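You operate a simulated robot arm through the tools that you are given. There is no shell and no other tool.

You are at the controls of a simulated two-armed robot. One attempt, no reset.

TASK
Vent the cream block and run cap nuts 92 and 27 slack.
Fine: shut the blue knob, open the yellow one till the gauge shows zero and leave it open, ease both nuts with the yellow spanner, put it back, finish by hand.
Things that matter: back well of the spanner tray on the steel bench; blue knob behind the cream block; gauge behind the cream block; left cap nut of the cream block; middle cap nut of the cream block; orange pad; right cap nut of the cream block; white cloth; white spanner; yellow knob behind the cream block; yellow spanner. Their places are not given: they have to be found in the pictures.

The check looks at the end state, three seconds after you hand in, the way a careful person would. Anything else that was tipped, shoved, dropped, spilled or broken makes it a failure. A push-on lid holds only when it is set on centred and level and pressed home; a screw cap is set on level and turned clockwise until tight.

THE ROBOT
Two 6-joint arms with two-finger grippers on one trunk that stands fixed in place. Base frame: the origin is at the foot of the trunk, x ahead of it, y to its left, z up; the work surface is at about z = 880. Lengths are in mm, angles in degrees, forces in N, time in s.
The left shoulder is at [30, 178, 1088], the right one opposite. With the tool pointing down near the work surface each hand reaches from about 500 to 820 mm from the base axis, measured 20 degrees to its own side. Payload 2.54 kg a hand.
Tool frame (each hand has its own): the origin (TCP) lies between the finger pads and is the grasp point; the fingertips stand 30 mm ahead of it; z points along the fingers, y is the line along which they close. The gripper opens to 116 mm; its body begins 95 mm behind the TCP.
Orientation is told as [roll, pitch, yaw] about the base's x, y, z axes, in that order, counted from this pose: with the fingers straight down and closing along the base's y, the tool's x points along the base's -x, its y along +y and its z along -z.

THE INTERFACE
- The arms move only by the tool servo_tool. It takes "left_plan", "right_plan" or both (then of equal length, played together; a hand with none holds still); each is a list of rows, each an object of numbers (a shift or turn left out is 0, a gripper value left out holds the last): "x", "y", "z": the shift along the tool's x, y, z in units of 25 mm (1.0 is 25 mm); "rx", "ry", "rz": the turn, a rotation vector about the tool's x, y, z in units of 8 degrees (1.0 is 8 degrees); "gripper": the opening, from 0 (shut) to 1 (fully open). In form: [{"x": .., "y": .., "z": .., "rx": .., "ry": .., "rz": .., "gripper": ..}, ...]. A call has 1 to 20 rows; each row shifts and turns the commanded pose from where the row before left it, along the tool's axes as they then stand. A call with a number of a shift or a turn outside -1 to 1 is refused whole. Rows are played at 5 a second. More than 50 mm and 8.6 degrees between two rows, or a gripper value outside its range, and nothing of the call is played. A pose out of reach is approached as far as the arm can. The call stops where the force on the tool passes 40 N (or 10 N more than at its start, if that is more) or the arm is blocked; 0.2 s more then pass. Each finger travels about 153 mm/s and halts on what it meets, pressing with about 22 N; the grip force reading is that of the motor and also rises with nothing between the fingers. The clock runs only during rows and for 0.2 s after the last one: add rows that do not move to give the fingers time. It gives the time, the measured TCP pose, the force on the tool (base axes), the opening and the grip force at its end, in the units of the frame above (readings bear some noise), with the torque about the TCP (base axes, N m) and any sound that the robot's microphone picked up, and new pictures: "views" is both (left out), scene, wrist or none (wrist: the cameras of the hands that moved).
- Cameras (640 x 400 px; columns grow to the right, rows downward): "scene" is now at [40.8, 8.8, 1801.7]; the picture's right is [0.14, -0.99, 0.00], its down [-0.82, -0.11, -0.56] and it looks along [0.56, 0.08, -0.83] (base axes); focal length 334 px, centre (320, 200). "left" rides on the left gripper at [69, 15, -122] in its tool frame; the picture's right is [-0.21, 0.98, 0.00], its down [-0.83, -0.18, -0.53] and it looks along [-0.52, -0.11, 0.85] (tool axes); focal length 251 px, centre (320, 200). "right" rides on the right gripper at [69, -15, -122] in its tool frame; the picture's right is [0.21, 0.98, 0.00], its down [-0.83, 0.18, -0.53] and it looks along [-0.52, 0.11, 0.85] (tool axes); focal length 251 px, centre (320, 200).
- lift_body(by): moves the trunk up (or, below 0, down) by that many mm; the arms and the scene camera ride with it, the base frame stays. It gives what a move gives, with no picture.
- pan_tilt(pan, tilt): turns the head with the scene camera to pan (to the left, within 143 degrees either way) and tilt (down, from -29 to 69), counted from straight ahead of the robot. It gives what a move gives, and a new picture of the scene camera.
- measure_at(camera, pixels): for up to 12 pixels [column, row] of the newest picture of that camera ("zoom" is the newest enlarged one), the place [x, y, z] in the base frame of the surface seen there, good to about 2 mm. It takes no simulated time.
- close_up(camera, box): a new picture of the part [left, top, right, bottom] of that camera's present view, enlarged. It takes no simulated time.
- sign_off(): hands the job in; it is judged then, once.

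Unless the task says otherwise, let go and move clear before handing in.

The tools are called after "Emit:" as name(argument=value, ...) on one line, values as JSON. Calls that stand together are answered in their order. servo_tool: Moves the arms, as the interface text tells. Its arguments: {"type":"object","properties":{"left_plan":{"type":"array","items":{"type":"object","properties":{"x":{"type":"number"},"y":{"type":"number"},"z":{"type":"number"},"rx":{"type":"number"},"ry":{"type":"number"},"rz":{"type":"number"},"gripper":{"type":"number"}}}},"right_plan":{"type":"array","items":{"type":"object","properties":{"x":{"type":"number"},"y":{"type":"number"},"z":{"type":"number"},"rx":{"type":"number"},"ry":{"type":"number"},"rz":{"type":"number"},"gripper":{"type":"number"}}}},"views":{"type":"string","enum":["both","scene","wrist","none"]}},"required":[]} The other tools are called the same way: lift_body (by) moves the trunk up or down; pan_tilt (pan, tilt) turns the head that bears the scene camera; measure_at (camera, pixels) gives the place of the surface under pixels of a picture; close_up (camera, box) takes an enlarged picture of a part of a camera's view; sign_off () hands the job in.

At the start:

```text
t: 0.0
left_tool_pos: [468.1, 188.3, 1309.3]
left_tool_rot: [-0.1, 0.0, 0.1]
left_force: [0.2, -0.6, 0.5]
left_ft_torque: [0.01, 0.02, -0.01]
left_opening: 116.0
left_grasp_force: 0.1
right_tool_pos: [437.9, -138.6, 1228.5]
right_tool_rot: [0.1, 0.0, 0.0]
right_force: [-0.4, 0.0, -0.2]
right_ft_torque: [-0.01, 0.03, -0.02]
right_opening: 116.2
right_grasp_force: 0.0
trunk travel left (down, up): [-300.0, 240.0]
head pan, tilt (commanded): [7.8, 55.7]
```

scene: 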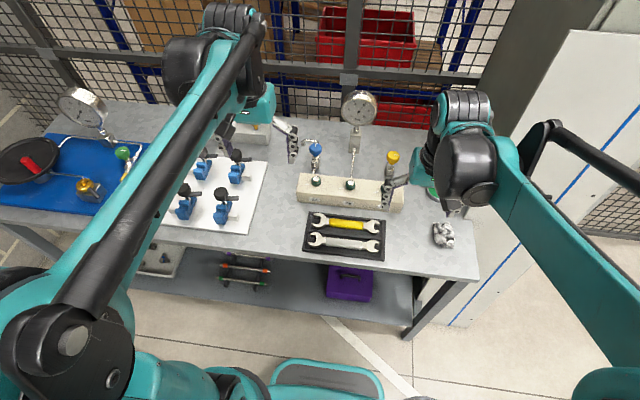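
right: 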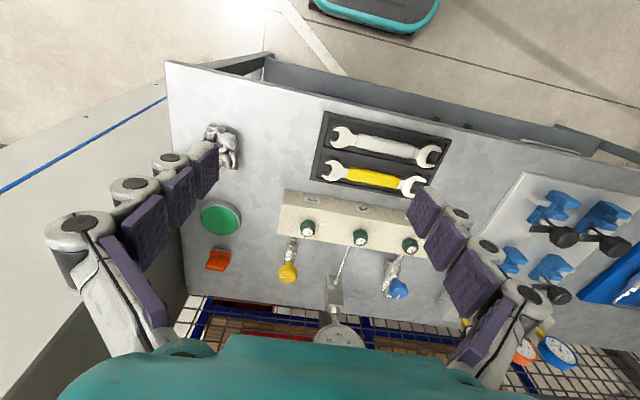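
left: 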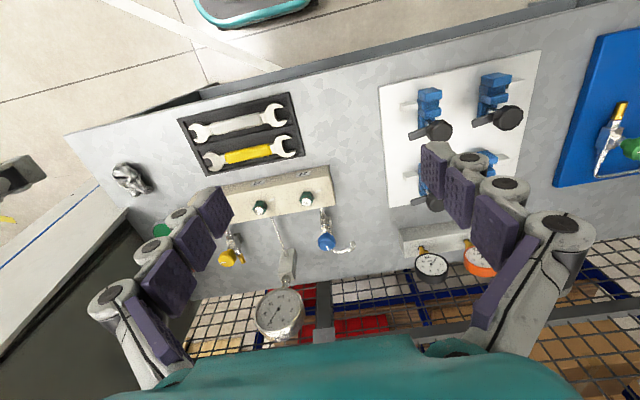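

The scene shows the cream block around (350,190) with green cap nuts, blue knob (316,150), yellow knob (392,158), gauge (358,108), and the tray with the yellow spanner at (345,224). I'll enlarge these views to read the labels and details.

Emit:
close_up(camera="scene", box=[270, 80, 470, 270])

Emit:
close_up(camera="right", box=[180, 100, 480, 360])

Emit:
close_up(camera="left", box=[160, 90, 400, 350])

```text
2.11 times, centred on (370, 175) of scene
```

zoom: 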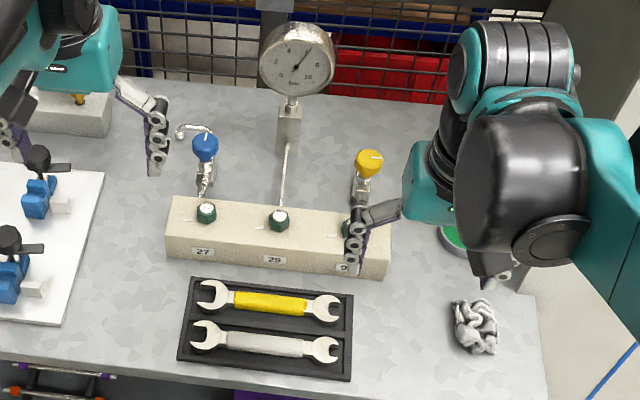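

```text
1.54 times, centred on (330, 230) of right
```

zoom: 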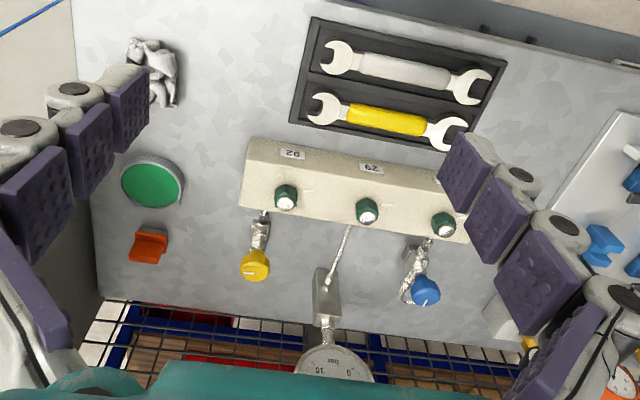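

```text
1.54 times, centred on (280, 220) of left
```

zoom: 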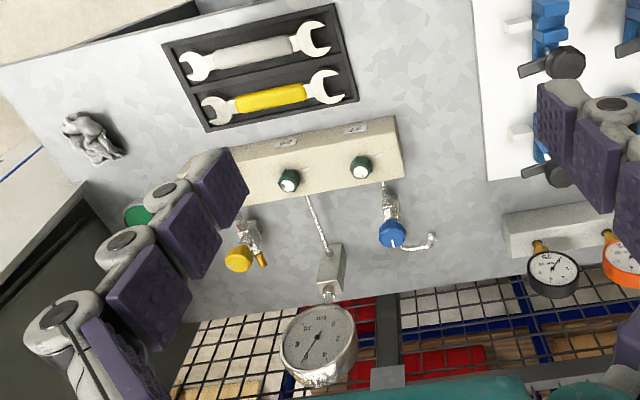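

The labels on the block front seem to be 27 (left), 29/25 (middle), and 92 (right), though the arm hides the right one. I'll zoom in further to read them and the knobs' pointers.

Emit:
close_up(camera="right", box=[270, 180, 430, 280])

Emit:
close_up(camera="left", box=[200, 160, 360, 260])

Emit:
close_up(camera="scene", box=[290, 85, 410, 160])

Emit:
close_up(camera="right", box=[180, 180, 300, 300])

Emit:
measure_at(camera="scene", pixels=[[315, 180], [350, 185], [316, 148], [393, 156], [345, 224], [318, 219], [375, 227], [345, 243], [358, 105], [386, 196], [443, 234], [300, 190]])

```text
4.00 times, centred on (350, 230) of right
```

zoom: 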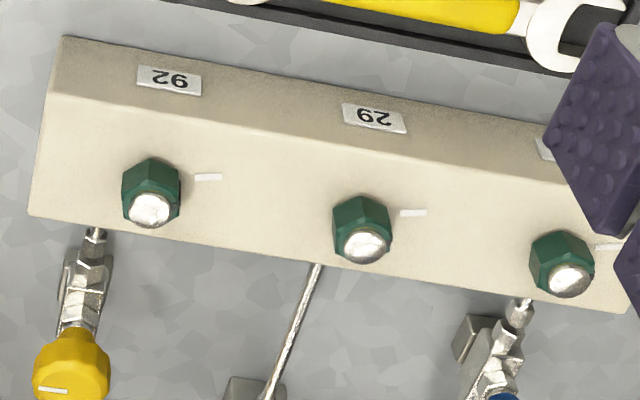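

```text
4.00 times, centred on (280, 210) of left
```

zoom: 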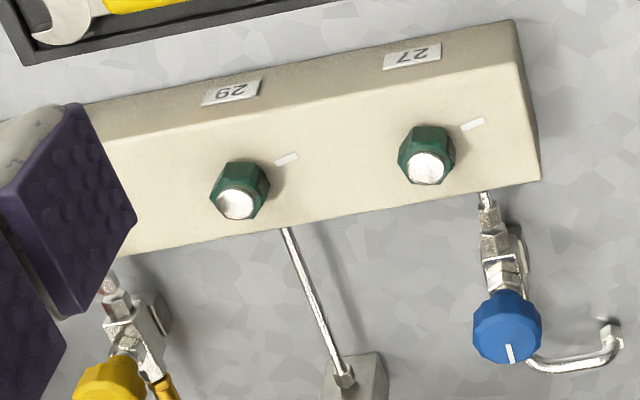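

```text
5.33 times, centred on (350, 122) of scene
```

zoom: 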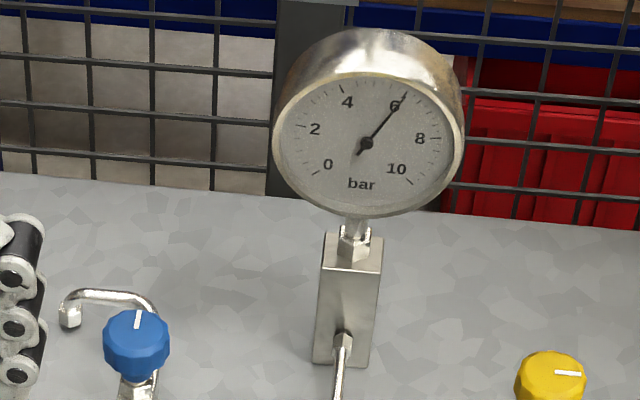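

```text
3.33 times, centred on (240, 240) of right
```

zoom: 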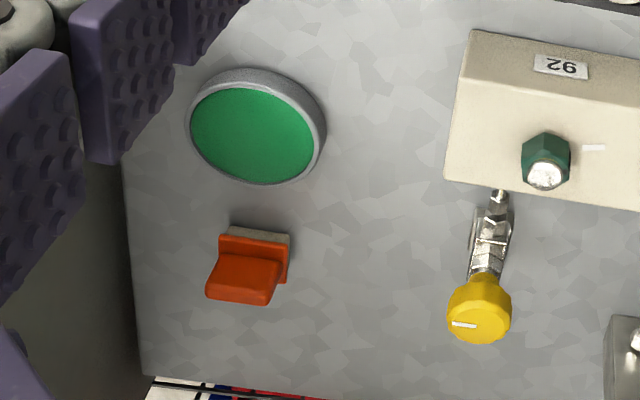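

```text
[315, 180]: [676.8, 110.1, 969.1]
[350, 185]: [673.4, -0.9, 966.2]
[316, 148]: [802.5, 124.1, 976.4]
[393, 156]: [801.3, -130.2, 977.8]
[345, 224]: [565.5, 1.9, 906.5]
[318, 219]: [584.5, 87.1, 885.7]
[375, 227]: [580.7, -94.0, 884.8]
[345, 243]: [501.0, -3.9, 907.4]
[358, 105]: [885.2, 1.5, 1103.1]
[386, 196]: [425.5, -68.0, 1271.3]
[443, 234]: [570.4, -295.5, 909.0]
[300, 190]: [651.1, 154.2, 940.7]
```

Right picture confirms labels: 92 is the right nut, 29 the middle and 27 the left; gauge reads about 6 bar. I'll get precise geometry of the knobs and nuts next from enlarged views.

Emit:
close_up(camera="scene", box=[296, 130, 336, 155])

Emit:
measure_at(camera="zoom", pixels=[[320, 200], [320, 240], [320, 280], [320, 320], [280, 280], [360, 280], [320, 360], [240, 280], [400, 280]])

Emit:
close_up(camera="scene", box=[372, 140, 412, 165])

Emit:
measure_at(camera="zoom", pixels=[[320, 200], [320, 240], [320, 280], [320, 320], [280, 280], [360, 280], [320, 360], [240, 280], [400, 280]])

```text
16.00 times, centred on (316, 142) of scene
```

zoom: 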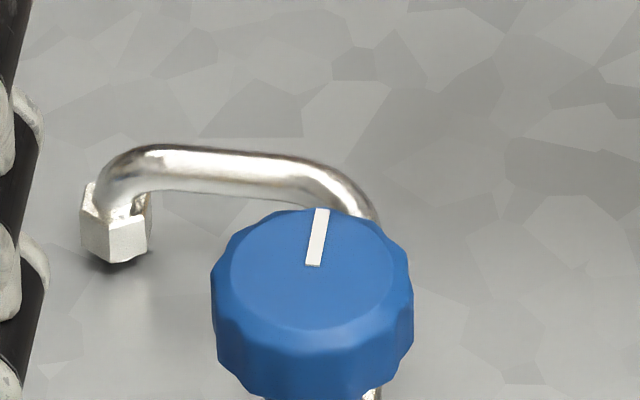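

```text
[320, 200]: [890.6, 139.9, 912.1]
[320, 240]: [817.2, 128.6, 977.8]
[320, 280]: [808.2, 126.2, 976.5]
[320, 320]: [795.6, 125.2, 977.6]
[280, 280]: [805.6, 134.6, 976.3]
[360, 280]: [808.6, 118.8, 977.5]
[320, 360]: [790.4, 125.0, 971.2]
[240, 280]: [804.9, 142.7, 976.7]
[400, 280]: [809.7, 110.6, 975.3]
```

```text
16.00 times, centred on (392, 152) of scene
```

zoom: 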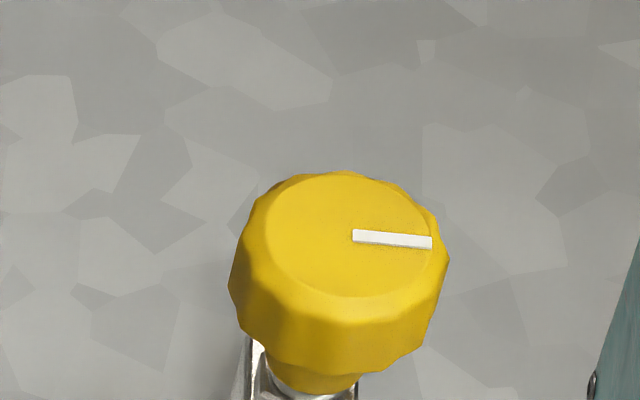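

```text
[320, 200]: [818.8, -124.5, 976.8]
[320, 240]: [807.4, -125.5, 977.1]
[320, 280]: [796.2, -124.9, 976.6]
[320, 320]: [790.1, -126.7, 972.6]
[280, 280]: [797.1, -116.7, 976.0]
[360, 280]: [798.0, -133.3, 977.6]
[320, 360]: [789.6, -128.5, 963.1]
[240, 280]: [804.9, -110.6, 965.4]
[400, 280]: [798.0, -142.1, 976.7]
```

Both knobs have vertical axes, blue centred near (806,126), yellow near (807,-128), tops at z≈977. Now I'll look closely at the spanners in the tray and the nuts.

Emit:
close_up(camera="right", box=[310, 100, 460, 210])

Emit:
measure_at(camera="zoom", pixels=[[320, 315], [250, 305], [390, 330], [100, 270], [90, 310], [440, 335], [480, 320], [320, 180], [60, 60], [560, 190], [300, 250], [310, 350]])

Emit:
close_up(camera="scene", box=[296, 205, 392, 265])

Emit:
measure_at(camera="zoom", pixels=[[240, 110], [310, 118], [390, 130], [110, 95], [170, 110], [520, 135], [460, 140], [575, 140], [320, 85], [320, 160], [80, 50], [590, 110]])

```text
3.64 times, centred on (385, 155) of right
```

zoom: 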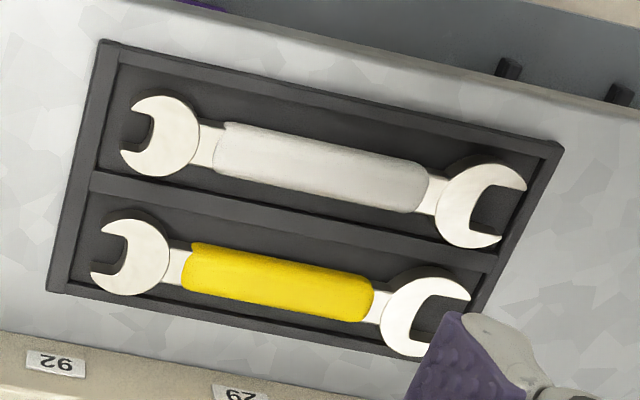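

```text
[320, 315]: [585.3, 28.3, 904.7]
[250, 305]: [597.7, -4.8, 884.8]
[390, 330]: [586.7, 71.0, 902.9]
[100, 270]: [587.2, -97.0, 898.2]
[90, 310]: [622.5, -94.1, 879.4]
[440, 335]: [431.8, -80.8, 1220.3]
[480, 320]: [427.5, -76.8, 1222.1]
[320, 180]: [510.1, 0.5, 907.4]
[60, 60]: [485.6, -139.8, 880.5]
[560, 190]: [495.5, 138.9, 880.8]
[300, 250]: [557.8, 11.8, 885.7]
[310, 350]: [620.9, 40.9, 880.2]
```

```text
6.67 times, centred on (344, 235) of scene
```

zoom: 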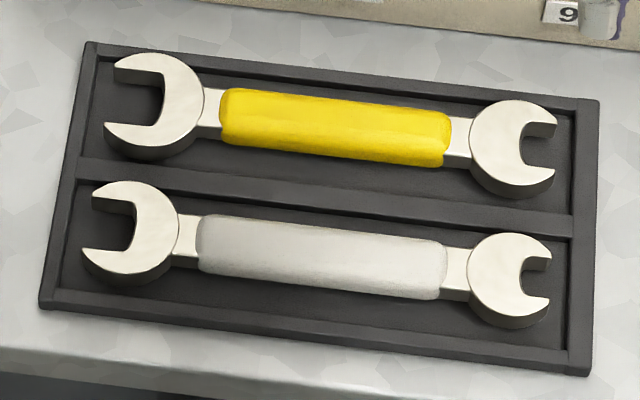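

```text
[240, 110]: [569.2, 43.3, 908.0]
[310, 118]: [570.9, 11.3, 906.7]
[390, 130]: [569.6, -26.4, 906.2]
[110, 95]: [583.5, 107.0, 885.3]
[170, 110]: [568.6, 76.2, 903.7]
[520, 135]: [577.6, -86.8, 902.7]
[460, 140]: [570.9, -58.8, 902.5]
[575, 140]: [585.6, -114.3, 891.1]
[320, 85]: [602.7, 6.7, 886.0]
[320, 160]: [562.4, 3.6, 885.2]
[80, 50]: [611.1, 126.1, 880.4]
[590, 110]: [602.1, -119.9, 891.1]
```

The yellow spanner lies in the back well with a larger jaw to the left and a smaller one to the right. I need the jaw gaps against the nuts' flats, so I'll zoom in on each.

Emit:
close_up(camera="scene", box=[308, 208, 332, 232])

Emit:
measure_at(camera="zoom", pixels=[[130, 100], [200, 110], [240, 150], [230, 250], [150, 260], [110, 250], [300, 200], [340, 180]])

Emit:
close_up(camera="scene", box=[362, 215, 386, 239])

Emit:
measure_at(camera="zoom", pixels=[[320, 200], [400, 200], [400, 260], [300, 260]])

Emit:
close_up(camera="scene", box=[300, 168, 332, 188])

Emit:
measure_at(camera="zoom", pixels=[[320, 200], [320, 240], [260, 240], [380, 240], [300, 290], [340, 290], [320, 180], [280, 200], [360, 200]])

Emit:
close_up(camera="right", box=[290, 216, 322, 236])

```text
16.00 times, centred on (320, 220) of scene
```

zoom: 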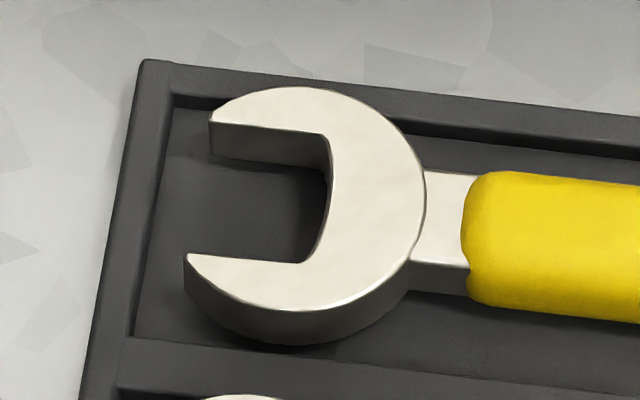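

```text
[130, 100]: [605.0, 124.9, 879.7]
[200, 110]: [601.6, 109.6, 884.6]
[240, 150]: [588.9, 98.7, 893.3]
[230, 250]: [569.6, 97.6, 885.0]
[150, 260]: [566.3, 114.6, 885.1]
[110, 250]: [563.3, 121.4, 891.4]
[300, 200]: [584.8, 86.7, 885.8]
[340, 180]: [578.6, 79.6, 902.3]
```

```text
16.00 times, centred on (374, 227) of scene
```

zoom: 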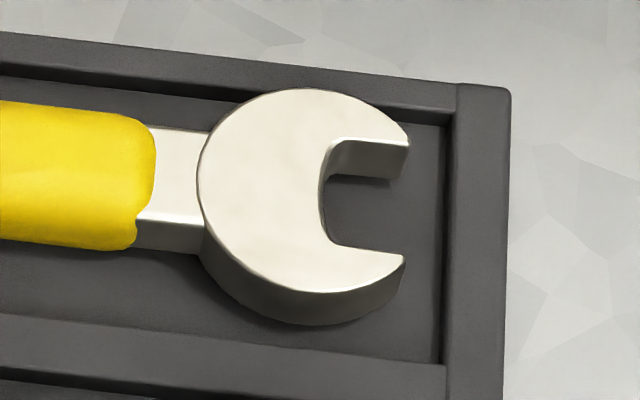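

```text
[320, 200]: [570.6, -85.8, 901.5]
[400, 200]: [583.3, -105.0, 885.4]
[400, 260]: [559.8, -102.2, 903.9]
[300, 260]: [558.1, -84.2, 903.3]
```

```text
16.00 times, centred on (316, 178) of scene
```

zoom: 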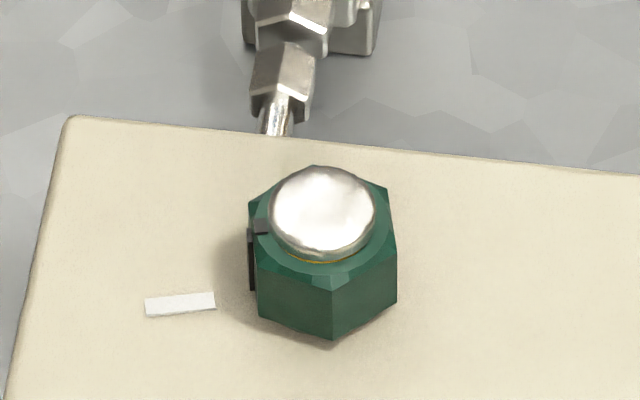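

```text
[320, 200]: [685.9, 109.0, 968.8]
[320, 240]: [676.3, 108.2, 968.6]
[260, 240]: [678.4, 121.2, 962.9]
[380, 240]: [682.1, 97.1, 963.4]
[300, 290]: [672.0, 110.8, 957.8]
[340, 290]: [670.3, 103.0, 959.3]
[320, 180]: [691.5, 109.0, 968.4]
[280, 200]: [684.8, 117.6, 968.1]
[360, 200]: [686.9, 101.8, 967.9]
```

```text
16.00 times, centred on (306, 226) of right
```

zoom: 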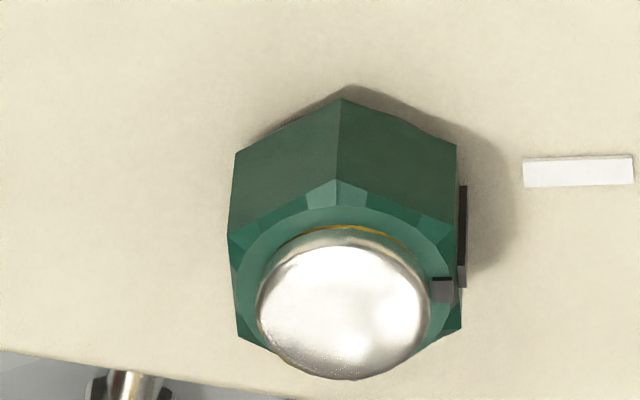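

Nuts have about 28–29 mm across flats with a black tick on the +y flat; the big (left) yellow jaw gap is about 30 mm, the small one about 25 mm. First the blue knob: I'll bring the left hand over it at a safe height.

Emit:
servo_tool(left_plan=[{"x": -1, "y": -0.18}, {"x": -1, "y": -0.18}, {"x": -1, "y": -0.18}, {"x": -1, "y": -0.18}, {"x": -1, "y": -0.18}, {"x": -1, "y": -0.18}, {"x": -1, "y": -0.18, "z": 0.5}, {"x": -1, "y": -0.18, "z": 0.5}, {"x": -1, "y": -0.18, "z": 0.5}, {"x": -1, "y": -0.18, "z": 0.5}, {"x": -1, "y": -0.18, "z": 0.5}, {"x": -1, "y": -0.18, "z": 0.5}, {"x": -1, "y": -0.18, "z": 0.5}, {"x": -0.5, "y": -0.15, "z": 0.5, "gripper": 0.6}])

```text
t: 3.0
left_tool_pos: [777.8, 128.9, 1207.4]
left_tool_rot: [0.1, 0.0, 0.0]
left_force: [-0.4, 0.2, 0.3]
left_ft_torque: [0.01, 0.05, -0.01]
left_opening: 69.6
left_grasp_force: 0.1
left hand out of reach, approached as far as the arm can: row 13, 14
right_tool_pos: [438.6, -139.2, 1226.8]
right_tool_rot: [0.1, 0.0, 0.0]
right_force: [0.0, -0.1, -0.5]
right_ft_torque: [0.01, -0.02, -0.01]
right_opening: 116.1
right_grasp_force: 0.0
trunk travel left (down, up): [-300.0, 240.0]
head pan, tilt (commanded): [7.8, 55.7]
```

scene: 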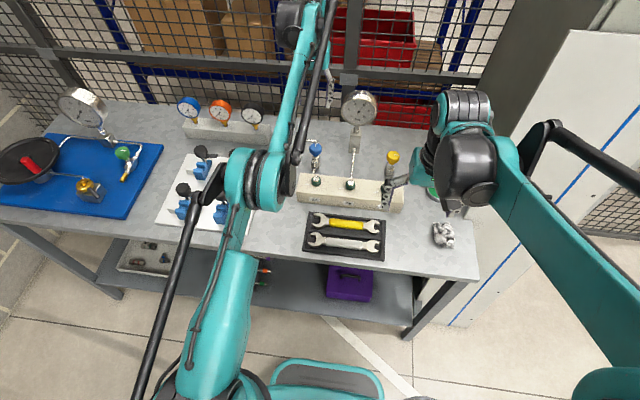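
left: 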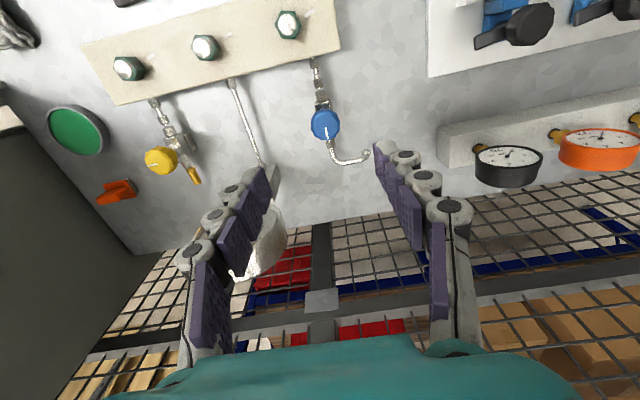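

The left hand stops at x≈778 at this height (wrist above the shoulder). The blue knob at (325,124) of the left view is ahead; I'll raise the trunk 100 mm so that the wrist sits nearer shoulder height when low.

Emit:
lift_body(by=100)

Emit:
servo_tool(left_plan=[{"z": 1}, {"z": 1}, {"z": 1}, {"z": 1}, {"z": 1}, {"z": 1}, {"z": 1}, {"z": 1}, {"x": -0.5}, {"x": -0.5, "y": -0.12}, {"gripper": 0.5}])

```text
t: 4.3
left_tool_pos: [778.6, 129.3, 1307.6]
left_tool_rot: [0.0, 0.0, 0.0]
left_force: [0.2, 0.7, -1.0]
left_ft_torque: [-0.01, 0.03, 0.0]
left_opening: 69.7
left_grasp_force: 0.1
right_tool_pos: [438.7, -139.6, 1327.0]
right_tool_rot: [0.0, 0.0, 0.0]
right_force: [0.3, 0.5, 0.2]
right_ft_torque: [-0.02, 0.0, -0.02]
right_opening: 115.9
right_grasp_force: 0.1
trunk travel left (down, up): [-400.0, 140.0]
head pan, tilt (commanded): [7.8, 55.7]
```

```text
t: 6.7
left_tool_pos: [803.2, 127.0, 1107.9]
left_tool_rot: [0.0, 0.1, 0.0]
left_force: [0.3, 0.6, -0.1]
left_ft_torque: [-0.01, 0.0, -0.03]
left_opening: 57.9
left_grasp_force: 0.1
right_tool_pos: [437.5, -139.4, 1327.7]
right_tool_rot: [-0.1, -0.1, -0.1]
right_force: [-0.3, -0.4, -1.0]
right_ft_torque: [0.0, -0.03, 0.01]
right_opening: 116.0
right_grasp_force: 0.1
trunk travel left (down, up): [-400.0, 140.0]
head pan, tilt (commanded): [7.8, 55.7]
```

scene: 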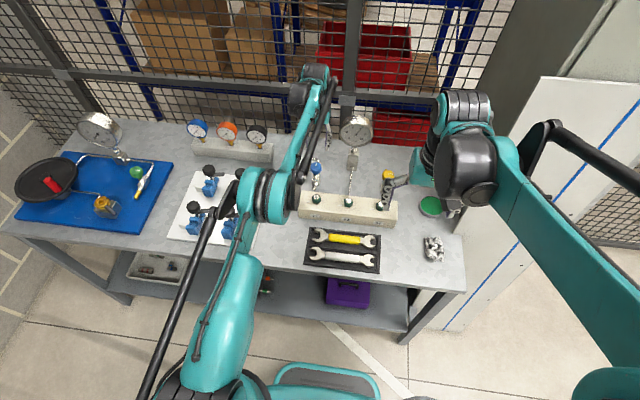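
left: 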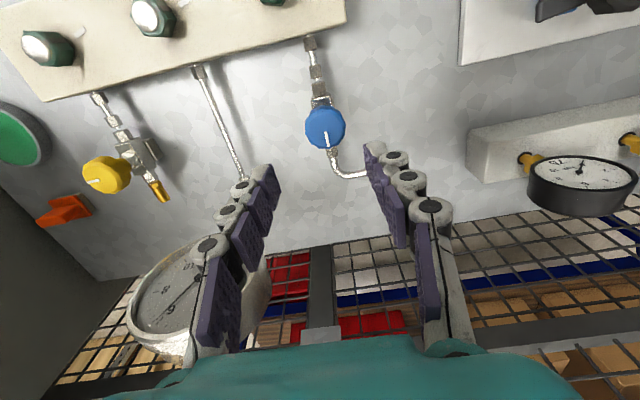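

The hand reached (803,127,1108). Now I'll measure the blue knob precisely from the wrist camera before lowering.

Emit:
close_up(camera="left", box=[275, 90, 395, 190])

Emit:
measure_at(camera="left", pixels=[[308, 128], [344, 128], [326, 113], [326, 127], [326, 140], [340, 160], [320, 90], [352, 174], [314, 60], [318, 102]])

```text
4.00 times, centred on (335, 140) of left
```

zoom: 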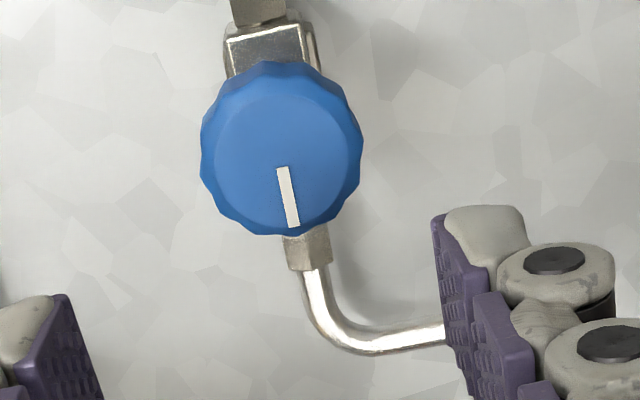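

```text
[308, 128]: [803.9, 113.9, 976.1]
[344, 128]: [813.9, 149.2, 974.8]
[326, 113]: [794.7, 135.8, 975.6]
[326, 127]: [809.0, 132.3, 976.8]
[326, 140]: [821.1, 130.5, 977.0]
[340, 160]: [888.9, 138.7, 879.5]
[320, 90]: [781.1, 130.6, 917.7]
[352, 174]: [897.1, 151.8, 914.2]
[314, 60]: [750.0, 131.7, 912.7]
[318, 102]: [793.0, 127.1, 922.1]
```

Knob centre is about (807,130) with top z 977; nothing else stands at that height nearby. I'll pre-turn the hand counterclockwise 72° for range, then lower to z≈1040 and look again.

Emit:
servo_tool(left_plan=[{"rz": -1}, {"rz": -1}, {"rz": -1}, {"rz": -1}, {"rz": -1}, {"rz": -1}, {"rz": -1}, {"rz": -1}, {"rz": -1}, {"z": 1}, {"z": 1}, {"z": 0.7}])

```text
t: 9.3
left_tool_pos: [790.5, 127.5, 1043.6]
left_tool_rot: [-0.3, 0.0, 71.9]
left_force: [0.2, 0.2, 0.2]
left_ft_torque: [-0.04, -0.01, 0.0]
left_opening: 58.1
left_grasp_force: 0.1
left hand out of reach, approached as far as the arm can: row 11, 12
right_tool_pos: [439.3, -137.7, 1327.3]
right_tool_rot: [0.0, 0.0, 0.0]
right_force: [0.3, 0.8, 0.0]
right_ft_torque: [0.03, 0.01, 0.01]
right_opening: 116.1
right_grasp_force: 0.0
trunk travel left (down, up): [-400.0, 140.0]
head pan, tilt (commanded): [7.8, 55.7]
```

scene: 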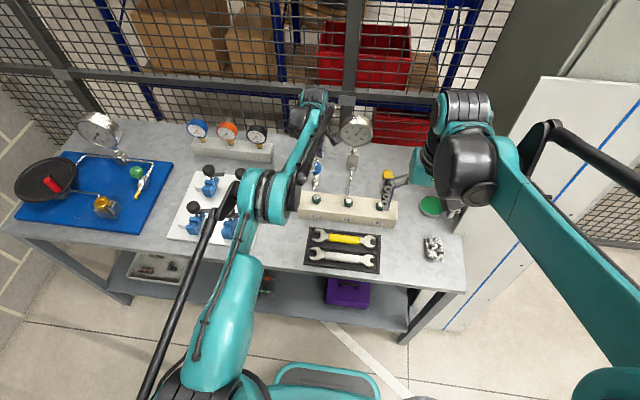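
left: 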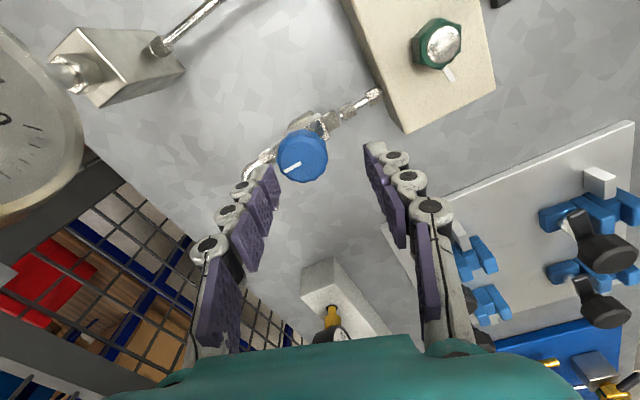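

At z≈1043 with the raised trunk the hand was pulled back to x≈790, so the reach is best about 80 mm below the shoulder. I'll raise the hand back to z≈1108 and lower the whole trunk instead.

Emit:
servo_tool(left_plan=[{"z": -1}, {"z": -1}, {"z": -0.7}, {}], views="none")

Emit:
lift_body(by=-70)

Emit:
servo_tool(left_plan=[{}])

```text
t: 10.3
left_tool_pos: [790.2, 127.5, 1112.5]
left_tool_rot: [0.0, 0.0, 72.1]
left_force: [0.2, 0.2, -0.5]
left_ft_torque: [-0.03, 0.01, 0.02]
left_opening: 57.9
left_grasp_force: 0.1
right_tool_pos: [438.0, -138.9, 1327.0]
right_tool_rot: [0.0, 0.0, 0.0]
right_force: [0.3, -0.1, 0.1]
right_ft_torque: [0.0, 0.0, 0.0]
right_opening: 115.9
right_grasp_force: 0.1
trunk travel left (down, up): [-400.0, 140.0]
head pan, tilt (commanded): [7.8, 55.7]
```

```text
t: 11.4
left_tool_pos: [790.7, 127.3, 1040.9]
left_tool_rot: [-0.1, 0.0, 72.0]
left_force: [0.3, 0.2, 1.5]
left_ft_torque: [0.0, 0.02, -0.01]
left_opening: 58.2
left_grasp_force: 0.0
right_tool_pos: [438.5, -138.8, 1256.3]
right_tool_rot: [0.0, 0.0, 0.0]
right_force: [0.4, 0.4, -0.8]
right_ft_torque: [0.01, -0.01, -0.02]
right_opening: 115.8
right_grasp_force: 0.1
trunk travel left (down, up): [-330.0, 210.0]
head pan, tilt (commanded): [7.8, 55.7]
```

```text
t: 11.8
left_tool_pos: [790.8, 128.7, 1040.8]
left_tool_rot: [0.0, -0.1, 72.0]
left_force: [0.1, -0.3, 0.1]
left_ft_torque: [0.01, -0.03, -0.02]
left_opening: 58.0
left_grasp_force: 0.1
right_tool_pos: [438.4, -139.0, 1257.1]
right_tool_rot: [0.0, 0.0, -0.1]
right_force: [1.1, -0.1, -0.4]
right_ft_torque: [0.0, -0.05, 0.0]
right_opening: 116.3
right_grasp_force: 0.1
trunk travel left (down, up): [-330.0, 210.0]
head pan, tilt (commanded): [7.8, 55.7]
```

scene: 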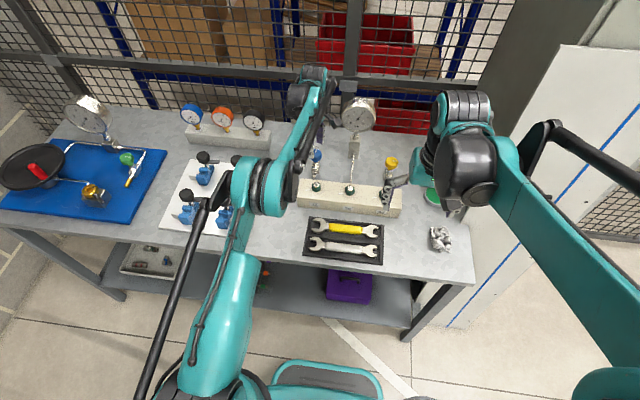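
left: 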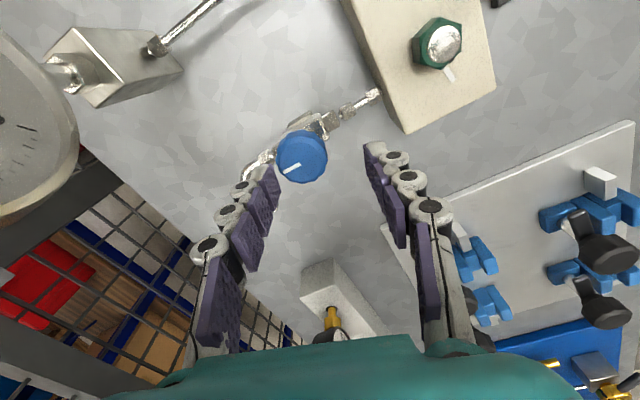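

Now the trunk is at shoulder height 1118 and the hand at (791,128,1041). I'll re-measure the knob from this closer view.

Emit:
close_up(camera="left", box=[262, 118, 342, 198])

Emit:
measure_at(camera="left", pixels=[[279, 158], [326, 158], [302, 136], [302, 155], [302, 178], [290, 170], [315, 145]])

```text
5.00 times, centred on (302, 158) of left
```

zoom: 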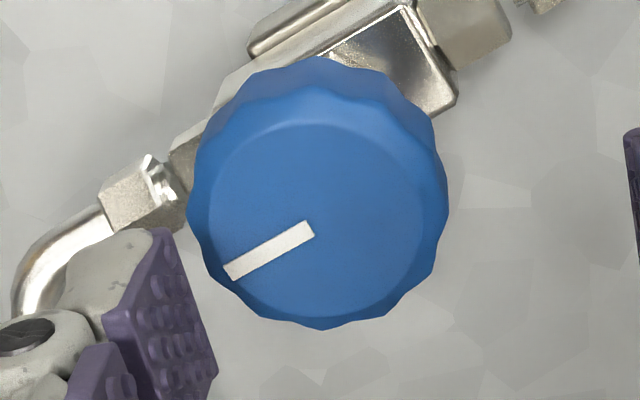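

```text
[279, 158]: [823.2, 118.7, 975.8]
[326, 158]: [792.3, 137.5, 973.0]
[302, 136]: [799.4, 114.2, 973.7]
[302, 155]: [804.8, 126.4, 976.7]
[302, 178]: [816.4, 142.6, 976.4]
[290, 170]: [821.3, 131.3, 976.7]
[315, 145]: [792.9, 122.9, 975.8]
```

The knob centre works out at about (808,130). I'll shift the hand over it at this height, checking the reach, before lowering with the trunk.

Emit:
servo_tool(left_plan=[{"x": -0.14, "y": -0.3}, {"x": -0.14, "y": -0.33}, {}], views="wrist")

```text
t: 12.6
left_tool_pos: [805.1, 129.0, 1042.0]
left_tool_rot: [-0.1, 0.0, 72.1]
left_force: [-0.2, 0.6, -0.4]
left_ft_torque: [0.01, 0.02, -0.02]
left_opening: 57.9
left_grasp_force: 0.0
right_tool_pos: [438.5, -139.6, 1257.0]
right_tool_rot: [0.0, 0.0, 0.0]
right_force: [0.5, -0.5, -0.9]
right_ft_torque: [-0.04, 0.04, 0.04]
right_opening: 116.1
right_grasp_force: 0.1
trunk travel left (down, up): [-330.0, 210.0]
head pan, tilt (commanded): [7.8, 55.7]
```

left: 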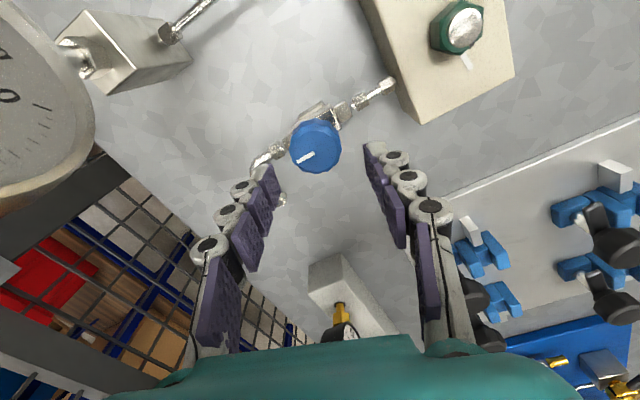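

The hand is over the knob at (805,129), with finger tips at (275,190) and (368,165) straddling the knob at (316,145). I'll lower the trunk 40 mm and check.

Emit:
lift_body(by=-40)

Emit:
close_up(camera="left", box=[220, 80, 420, 240])

```text
t: 13.4
left_tool_pos: [804.4, 129.5, 1002.4]
left_tool_rot: [-0.1, 0.0, 72.0]
left_force: [0.2, -0.2, -0.2]
left_ft_torque: [0.01, -0.02, 0.04]
left_opening: 58.1
left_grasp_force: 0.0
right_tool_pos: [437.7, -139.5, 1217.8]
right_tool_rot: [0.0, 0.0, 0.1]
right_force: [-0.9, 0.2, 0.0]
right_ft_torque: [-0.01, -0.06, 0.03]
right_opening: 116.2
right_grasp_force: 0.2
trunk travel left (down, up): [-290.0, 250.0]
head pan, tilt (commanded): [7.8, 55.7]
```

```text
2.50 times, centred on (320, 160) of left
```

zoom: 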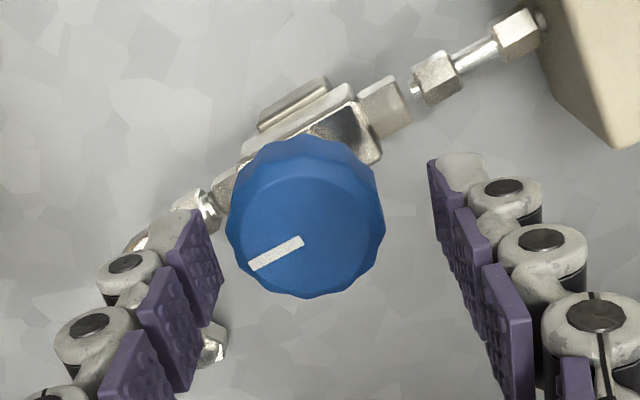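

Tips straddle the knob with the knob about 4 mm off toward the left finger in the view. I'll correct that, lower 17 mm, and close on the knob.

Emit:
servo_tool(left_plan=[{"y": -0.15, "x": 0.03}, {"z": 0.34}, {"z": 0.34}, {}, {"gripper": 0.2}, {}, {}])

```text
t: 15.0
left_tool_pos: [806.2, 126.8, 984.2]
left_tool_rot: [-0.3, -0.1, 71.9]
left_force: [28.3, -10.1, 3.3]
left_ft_torque: [-0.26, -0.8, -0.13]
left_opening: 43.8
left_grasp_force: 15.4
left hand out of reach, approached as far as the arm can: row 1
right_tool_pos: [441.6, -141.1, 1214.4]
right_tool_rot: [0.2, 0.2, 0.1]
right_force: [0.4, 0.3, -0.2]
right_ft_torque: [-0.02, -0.04, 0.01]
right_opening: 115.7
right_grasp_force: 0.1
trunk travel left (down, up): [-290.0, 250.0]
head pan, tilt (commanded): [7.8, 55.7]
```

scene: 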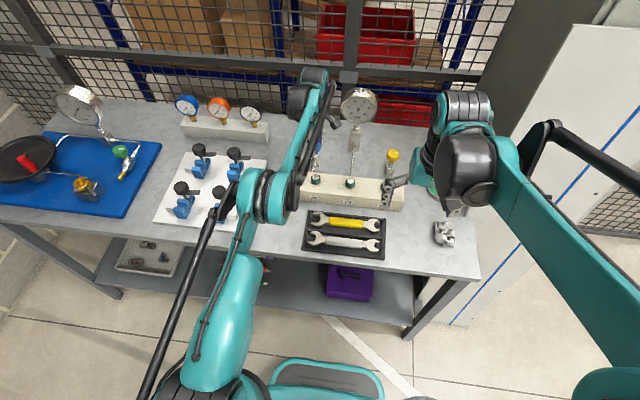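
left: 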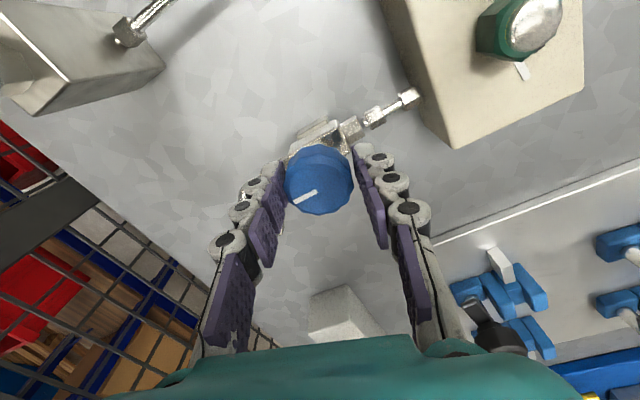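

The fingers met the knob at 43.8 mm, but with 28 N toward +x: the hand sits 2–3 mm short and it is at its reach limit here. I'll open, rise, and test whether a higher wrist (relative to shoulder) reaches further.

Emit:
servo_tool(left_plan=[{"gripper": 0.5}, {}, {"z": -0.8}, {"z": -0.8}, {"y": -0.3}, {"y": -0.3}, {}], views="none")

```text
t: 16.6
left_tool_pos: [807.6, 125.3, 1026.0]
left_tool_rot: [-0.2, -0.2, 72.0]
left_force: [-0.9, -1.0, -0.8]
left_ft_torque: [-0.01, 0.0, 0.02]
left_opening: 58.0
left_grasp_force: 0.0
left hand out of reach, approached as far as the arm can: row 5, 6
right_tool_pos: [438.5, -138.6, 1216.9]
right_tool_rot: [0.0, -0.1, 0.0]
right_force: [0.5, -0.6, 0.1]
right_ft_torque: [-0.01, -0.01, 0.01]
right_opening: 116.1
right_grasp_force: 0.0
trunk travel left (down, up): [-290.0, 250.0]
head pan, tilt (commanded): [7.8, 55.7]
```

At this height the limit is x≈807.6, just about the knob's own centre. I'll tilt the tool 3° so that the fingertips lean forward, which pulls the wrist back into reach, then recentre and lower.

Emit:
servo_tool(left_plan=[{"rx": 0.36, "ry": -0.116}, {"x": -0.125, "y": 0.095}, {"z": 0.6}, {}], views="wrist")

Emit:
close_up(camera="left", box=[220, 80, 420, 240])

Emit:
measure_at(camera="zoom", pixels=[[300, 220], [240, 220], [370, 220], [300, 160], [300, 280], [200, 280], [440, 200]])

```text
t: 17.6
left_tool_pos: [805.4, 129.4, 1009.5]
left_tool_rot: [-3.0, -1.0, 71.9]
left_force: [-0.7, -0.2, -0.4]
left_ft_torque: [-0.01, 0.03, 0.01]
left_opening: 57.9
left_grasp_force: 0.0
right_tool_pos: [437.7, -139.1, 1217.7]
right_tool_rot: [0.0, 0.0, 0.0]
right_force: [-0.9, 0.3, 0.2]
right_ft_torque: [0.01, 0.0, 0.05]
right_opening: 116.0
right_grasp_force: 0.1
trunk travel left (down, up): [-290.0, 250.0]
head pan, tilt (commanded): [7.8, 55.7]
```

left: 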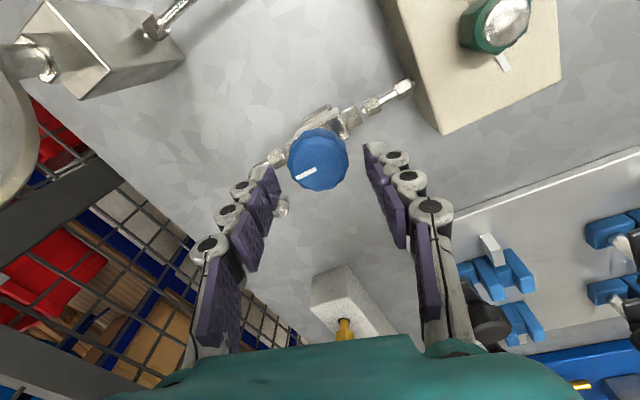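

```text
2.50 times, centred on (320, 160) of left
```

zoom: 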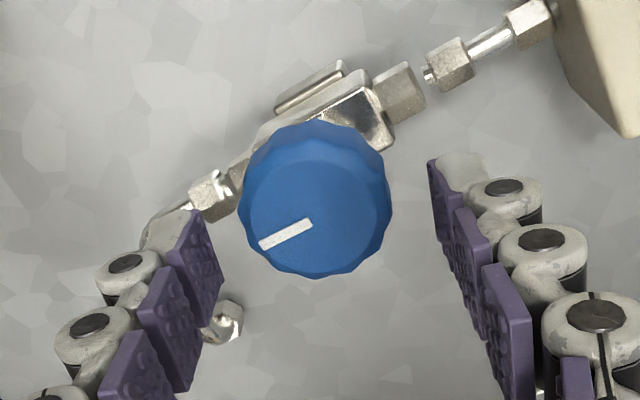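

```text
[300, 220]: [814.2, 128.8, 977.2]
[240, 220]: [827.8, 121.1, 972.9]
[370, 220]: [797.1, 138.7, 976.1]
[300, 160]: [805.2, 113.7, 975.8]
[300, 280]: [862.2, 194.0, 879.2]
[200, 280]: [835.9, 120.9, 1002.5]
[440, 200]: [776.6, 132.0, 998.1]
```

Knob centre now measures (807.8,127.4), with fingers' midpoint near (806,127). A small shift, lower 25 mm, and close on it.

Emit:
servo_tool(left_plan=[{"x": 0.04, "y": -0.07, "z": 0.5}, {"z": 0.5}, {}, {"gripper": 0.25}, {}, {}], views="wrist")

```text
t: 19.0
left_tool_pos: [807.9, 128.7, 985.1]
left_tool_rot: [-3.0, -0.9, 72.1]
left_force: [-13.2, 1.0, -7.5]
left_ft_torque: [0.05, 0.21, 0.03]
left_opening: 40.9
left_grasp_force: 44.6
right_tool_pos: [436.6, -139.1, 1217.5]
right_tool_rot: [0.1, 0.0, 0.0]
right_force: [-0.1, 0.8, -0.2]
right_ft_torque: [-0.02, 0.02, 0.0]
right_opening: 116.0
right_grasp_force: 0.1
trunk travel left (down, up): [-290.0, 250.0]
head pan, tilt (commanded): [7.8, 55.7]
```

left: 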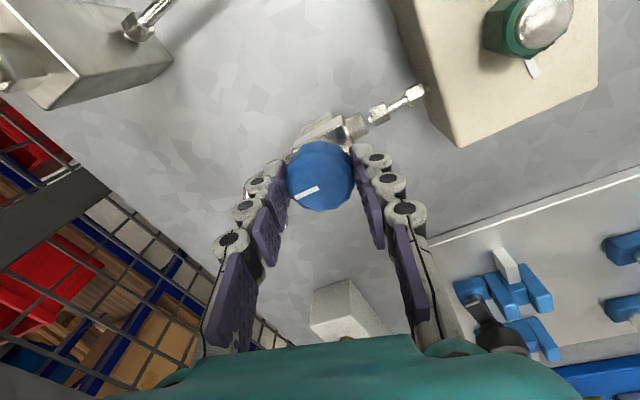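

A firm grip: opening 40.9 mm, only −13 N side load. Now turn clockwise (rz positive) 32° and watch the torque and mark.

Emit:
servo_tool(left_plan=[{"rz": 0.8}, {"rz": 0.8}, {"rz": 0.8}, {"rz": 0.8}, {"rz": 0.8}, {}], views="wrist")

```text
t: 20.4
left_tool_pos: [808.8, 128.6, 985.0]
left_tool_rot: [-1.9, -2.3, 40.1]
left_force: [-29.0, 2.8, -22.8]
left_ft_torque: [-0.6, 0.41, -0.06]
left_opening: 40.8
left_grasp_force: 45.3
right_tool_pos: [438.3, -138.8, 1218.3]
right_tool_rot: [-0.1, 0.1, -0.1]
right_force: [0.6, 0.5, -0.4]
right_ft_torque: [0.06, 0.0, -0.02]
right_opening: 115.8
right_grasp_force: 0.1
trunk travel left (down, up): [-290.0, 250.0]
head pan, tilt (commanded): [7.8, 55.7]
```

left: 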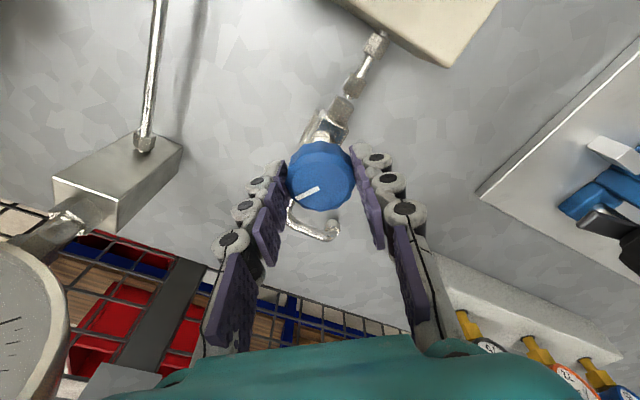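

The knob turns with the hand (mark moved with it). Side load grew to −29 N, so I'll shift the hand 2 mm back toward −x and 1 mm down, then continue clockwise.

Emit:
servo_tool(left_plan=[{"x": 0.06, "y": 0.05, "z": 0.03}, {}, {"rz": 0.8}, {"rz": 0.8}, {"rz": 0.8}, {"rz": 0.8}, {}], views="both")

```text
t: 22.0
left_tool_pos: [807.1, 128.9, 985.0]
left_tool_rot: [-0.8, -3.1, 14.3]
left_force: [-8.0, 9.8, -1.8]
left_ft_torque: [0.41, 0.44, -0.07]
left_opening: 40.9
left_grasp_force: 45.1
right_tool_pos: [438.1, -136.4, 1218.1]
right_tool_rot: [0.0, 0.0, 0.0]
right_force: [0.3, 0.4, -0.2]
right_ft_torque: [-0.01, -0.03, -0.01]
right_opening: 116.0
right_grasp_force: 0.1
trunk travel left (down, up): [-290.0, 250.0]
head pan, tilt (commanded): [7.8, 55.7]
```

scene: 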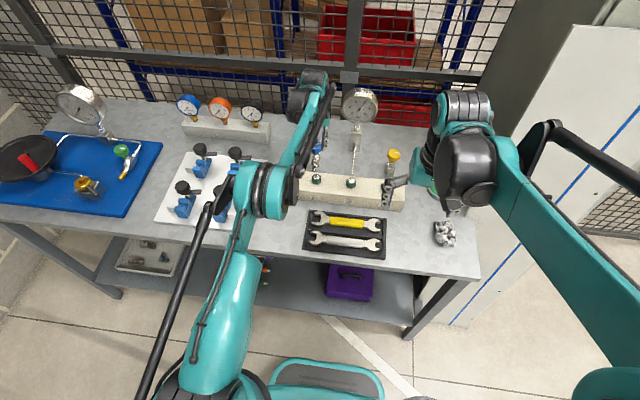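
left: 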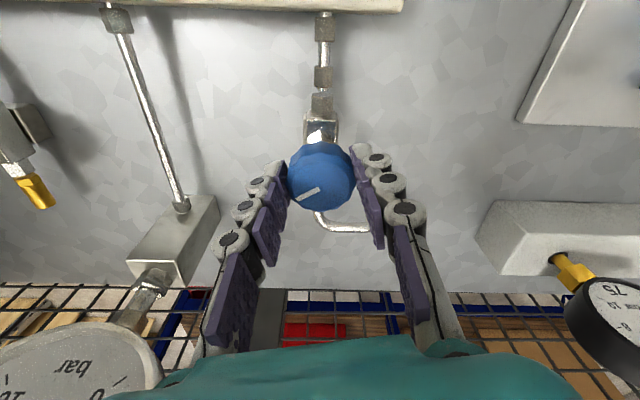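

Turned about 58° so far with almost no torque (−0.07 N·m) and small forces. Continue clockwise toward the stop.

Emit:
servo_tool(left_plan=[{"rz": 0.8, "y": 0.03}, {"rz": 0.8}, {"rz": 0.8}, {"rz": 0.8}, {"rz": 0.8}, {"rz": 0.8}, {}], views="both")

```text
t: 23.6
left_tool_pos: [807.6, 129.9, 983.9]
left_tool_rot: [1.3, -2.9, -24.1]
left_force: [6.5, 12.7, -2.4]
left_ft_torque: [0.5, -0.32, 0.07]
left_opening: 40.6
left_grasp_force: 44.7
right_tool_pos: [439.3, -137.5, 1217.3]
right_tool_rot: [-0.2, 0.2, -0.1]
right_force: [0.2, -1.0, -0.8]
right_ft_torque: [0.03, 0.02, 0.02]
right_opening: 115.8
right_grasp_force: 0.0
trunk travel left (down, up): [-290.0, 250.0]
head pan, tilt (commanded): [7.8, 55.7]
```

scene: 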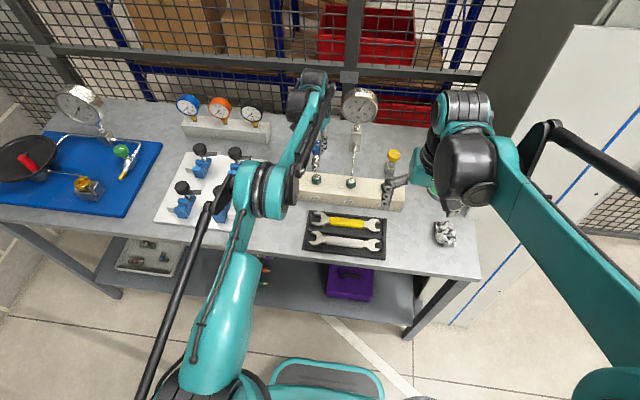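
left: 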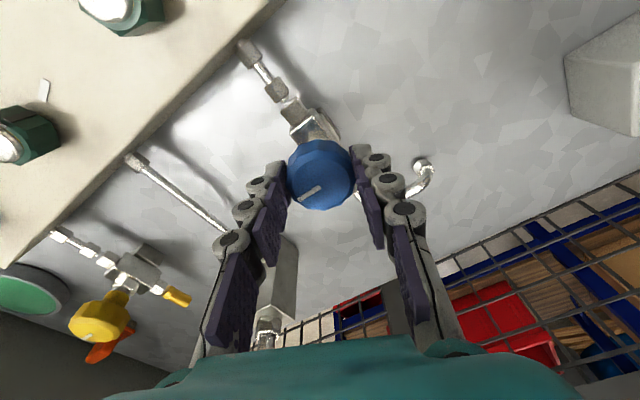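

About 96° turned; the mark still keeps its place against the fingers, no stop yet. Continue clockwise.

Emit:
servo_tool(left_plan=[{"rz": 0.8, "y": 0.04}, {"rz": 0.8}, {"rz": 0.8}, {"rz": 0.8}, {"rz": 0.8}, {"rz": 0.8}, {}], views="wrist")

```text
t: 25.2
left_tool_pos: [807.8, 130.0, 983.7]
left_tool_rot: [2.8, -1.5, -62.6]
left_force: [11.9, 6.5, 1.3]
left_ft_torque: [0.13, -0.51, 0.27]
left_opening: 40.7
left_grasp_force: 45.2
right_tool_pos: [439.6, -138.2, 1217.6]
right_tool_rot: [0.0, 0.1, -0.1]
right_force: [0.5, -0.3, 0.5]
right_ft_torque: [0.0, 0.03, 0.03]
right_opening: 115.8
right_grasp_force: 0.1
trunk travel left (down, up): [-290.0, 250.0]
head pan, tilt (commanded): [7.8, 55.7]
```

left: 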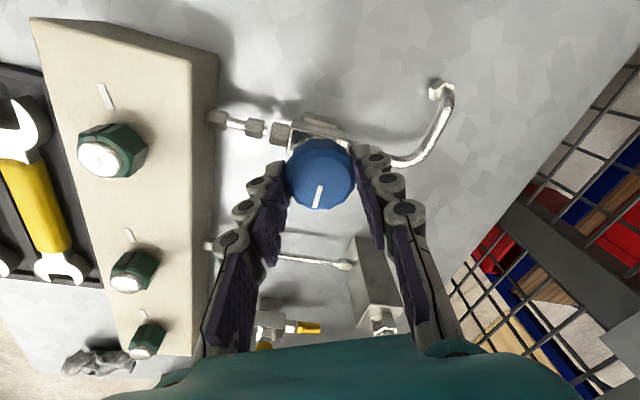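

The mark shifted relative to the fingers to point along −y and the torque rose to 0.27 N·m: the knob reached its stop after a quarter turn and the fingers slipped. I'll open, back off upward and look.

Emit:
servo_tool(left_plan=[{"gripper": 0.5}, {}, {"z": -0.5}, {"z": -1}, {"z": -1}, {"z": -1}, {"z": -1}, {"rz": -1}, {"rz": -1}, {"rz": -1}, {"rz": -1}, {"rz": -1}, {"rz": -1}, {"rz": -1}, {"rz": -0.8}], views="both")

```text
t: 28.4
left_tool_pos: [801.8, 129.2, 1097.2]
left_tool_rot: [0.0, -3.2, 0.1]
left_force: [0.2, 0.0, 0.7]
left_ft_torque: [0.02, 0.0, -0.02]
left_opening: 58.0
left_grasp_force: 0.1
right_tool_pos: [438.0, -139.4, 1217.2]
right_tool_rot: [0.0, 0.0, -0.1]
right_force: [0.2, 0.7, 0.7]
right_ft_torque: [0.02, -0.03, -0.05]
right_opening: 115.8
right_grasp_force: 0.0
trunk travel left (down, up): [-290.0, 250.0]
head pan, tilt (commanded): [7.8, 55.7]
```

scene: 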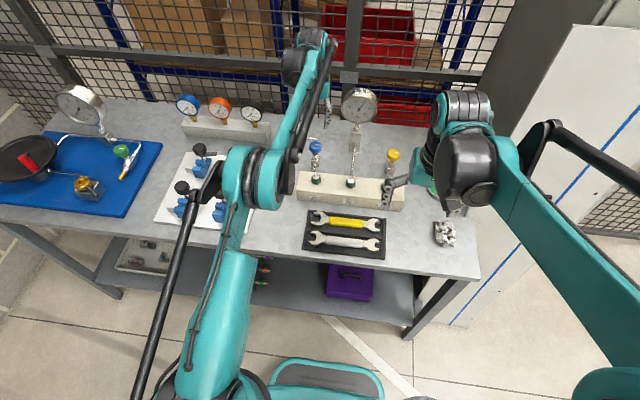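
left: 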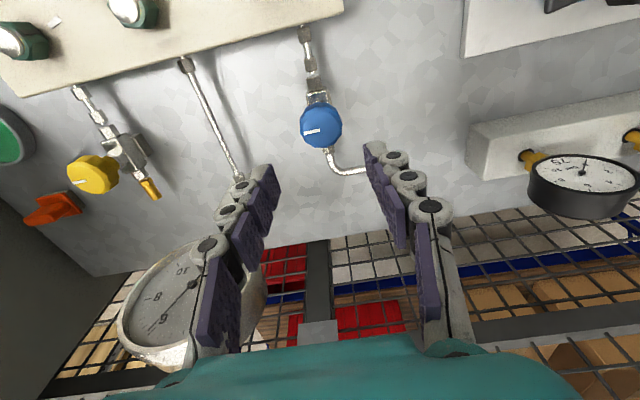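

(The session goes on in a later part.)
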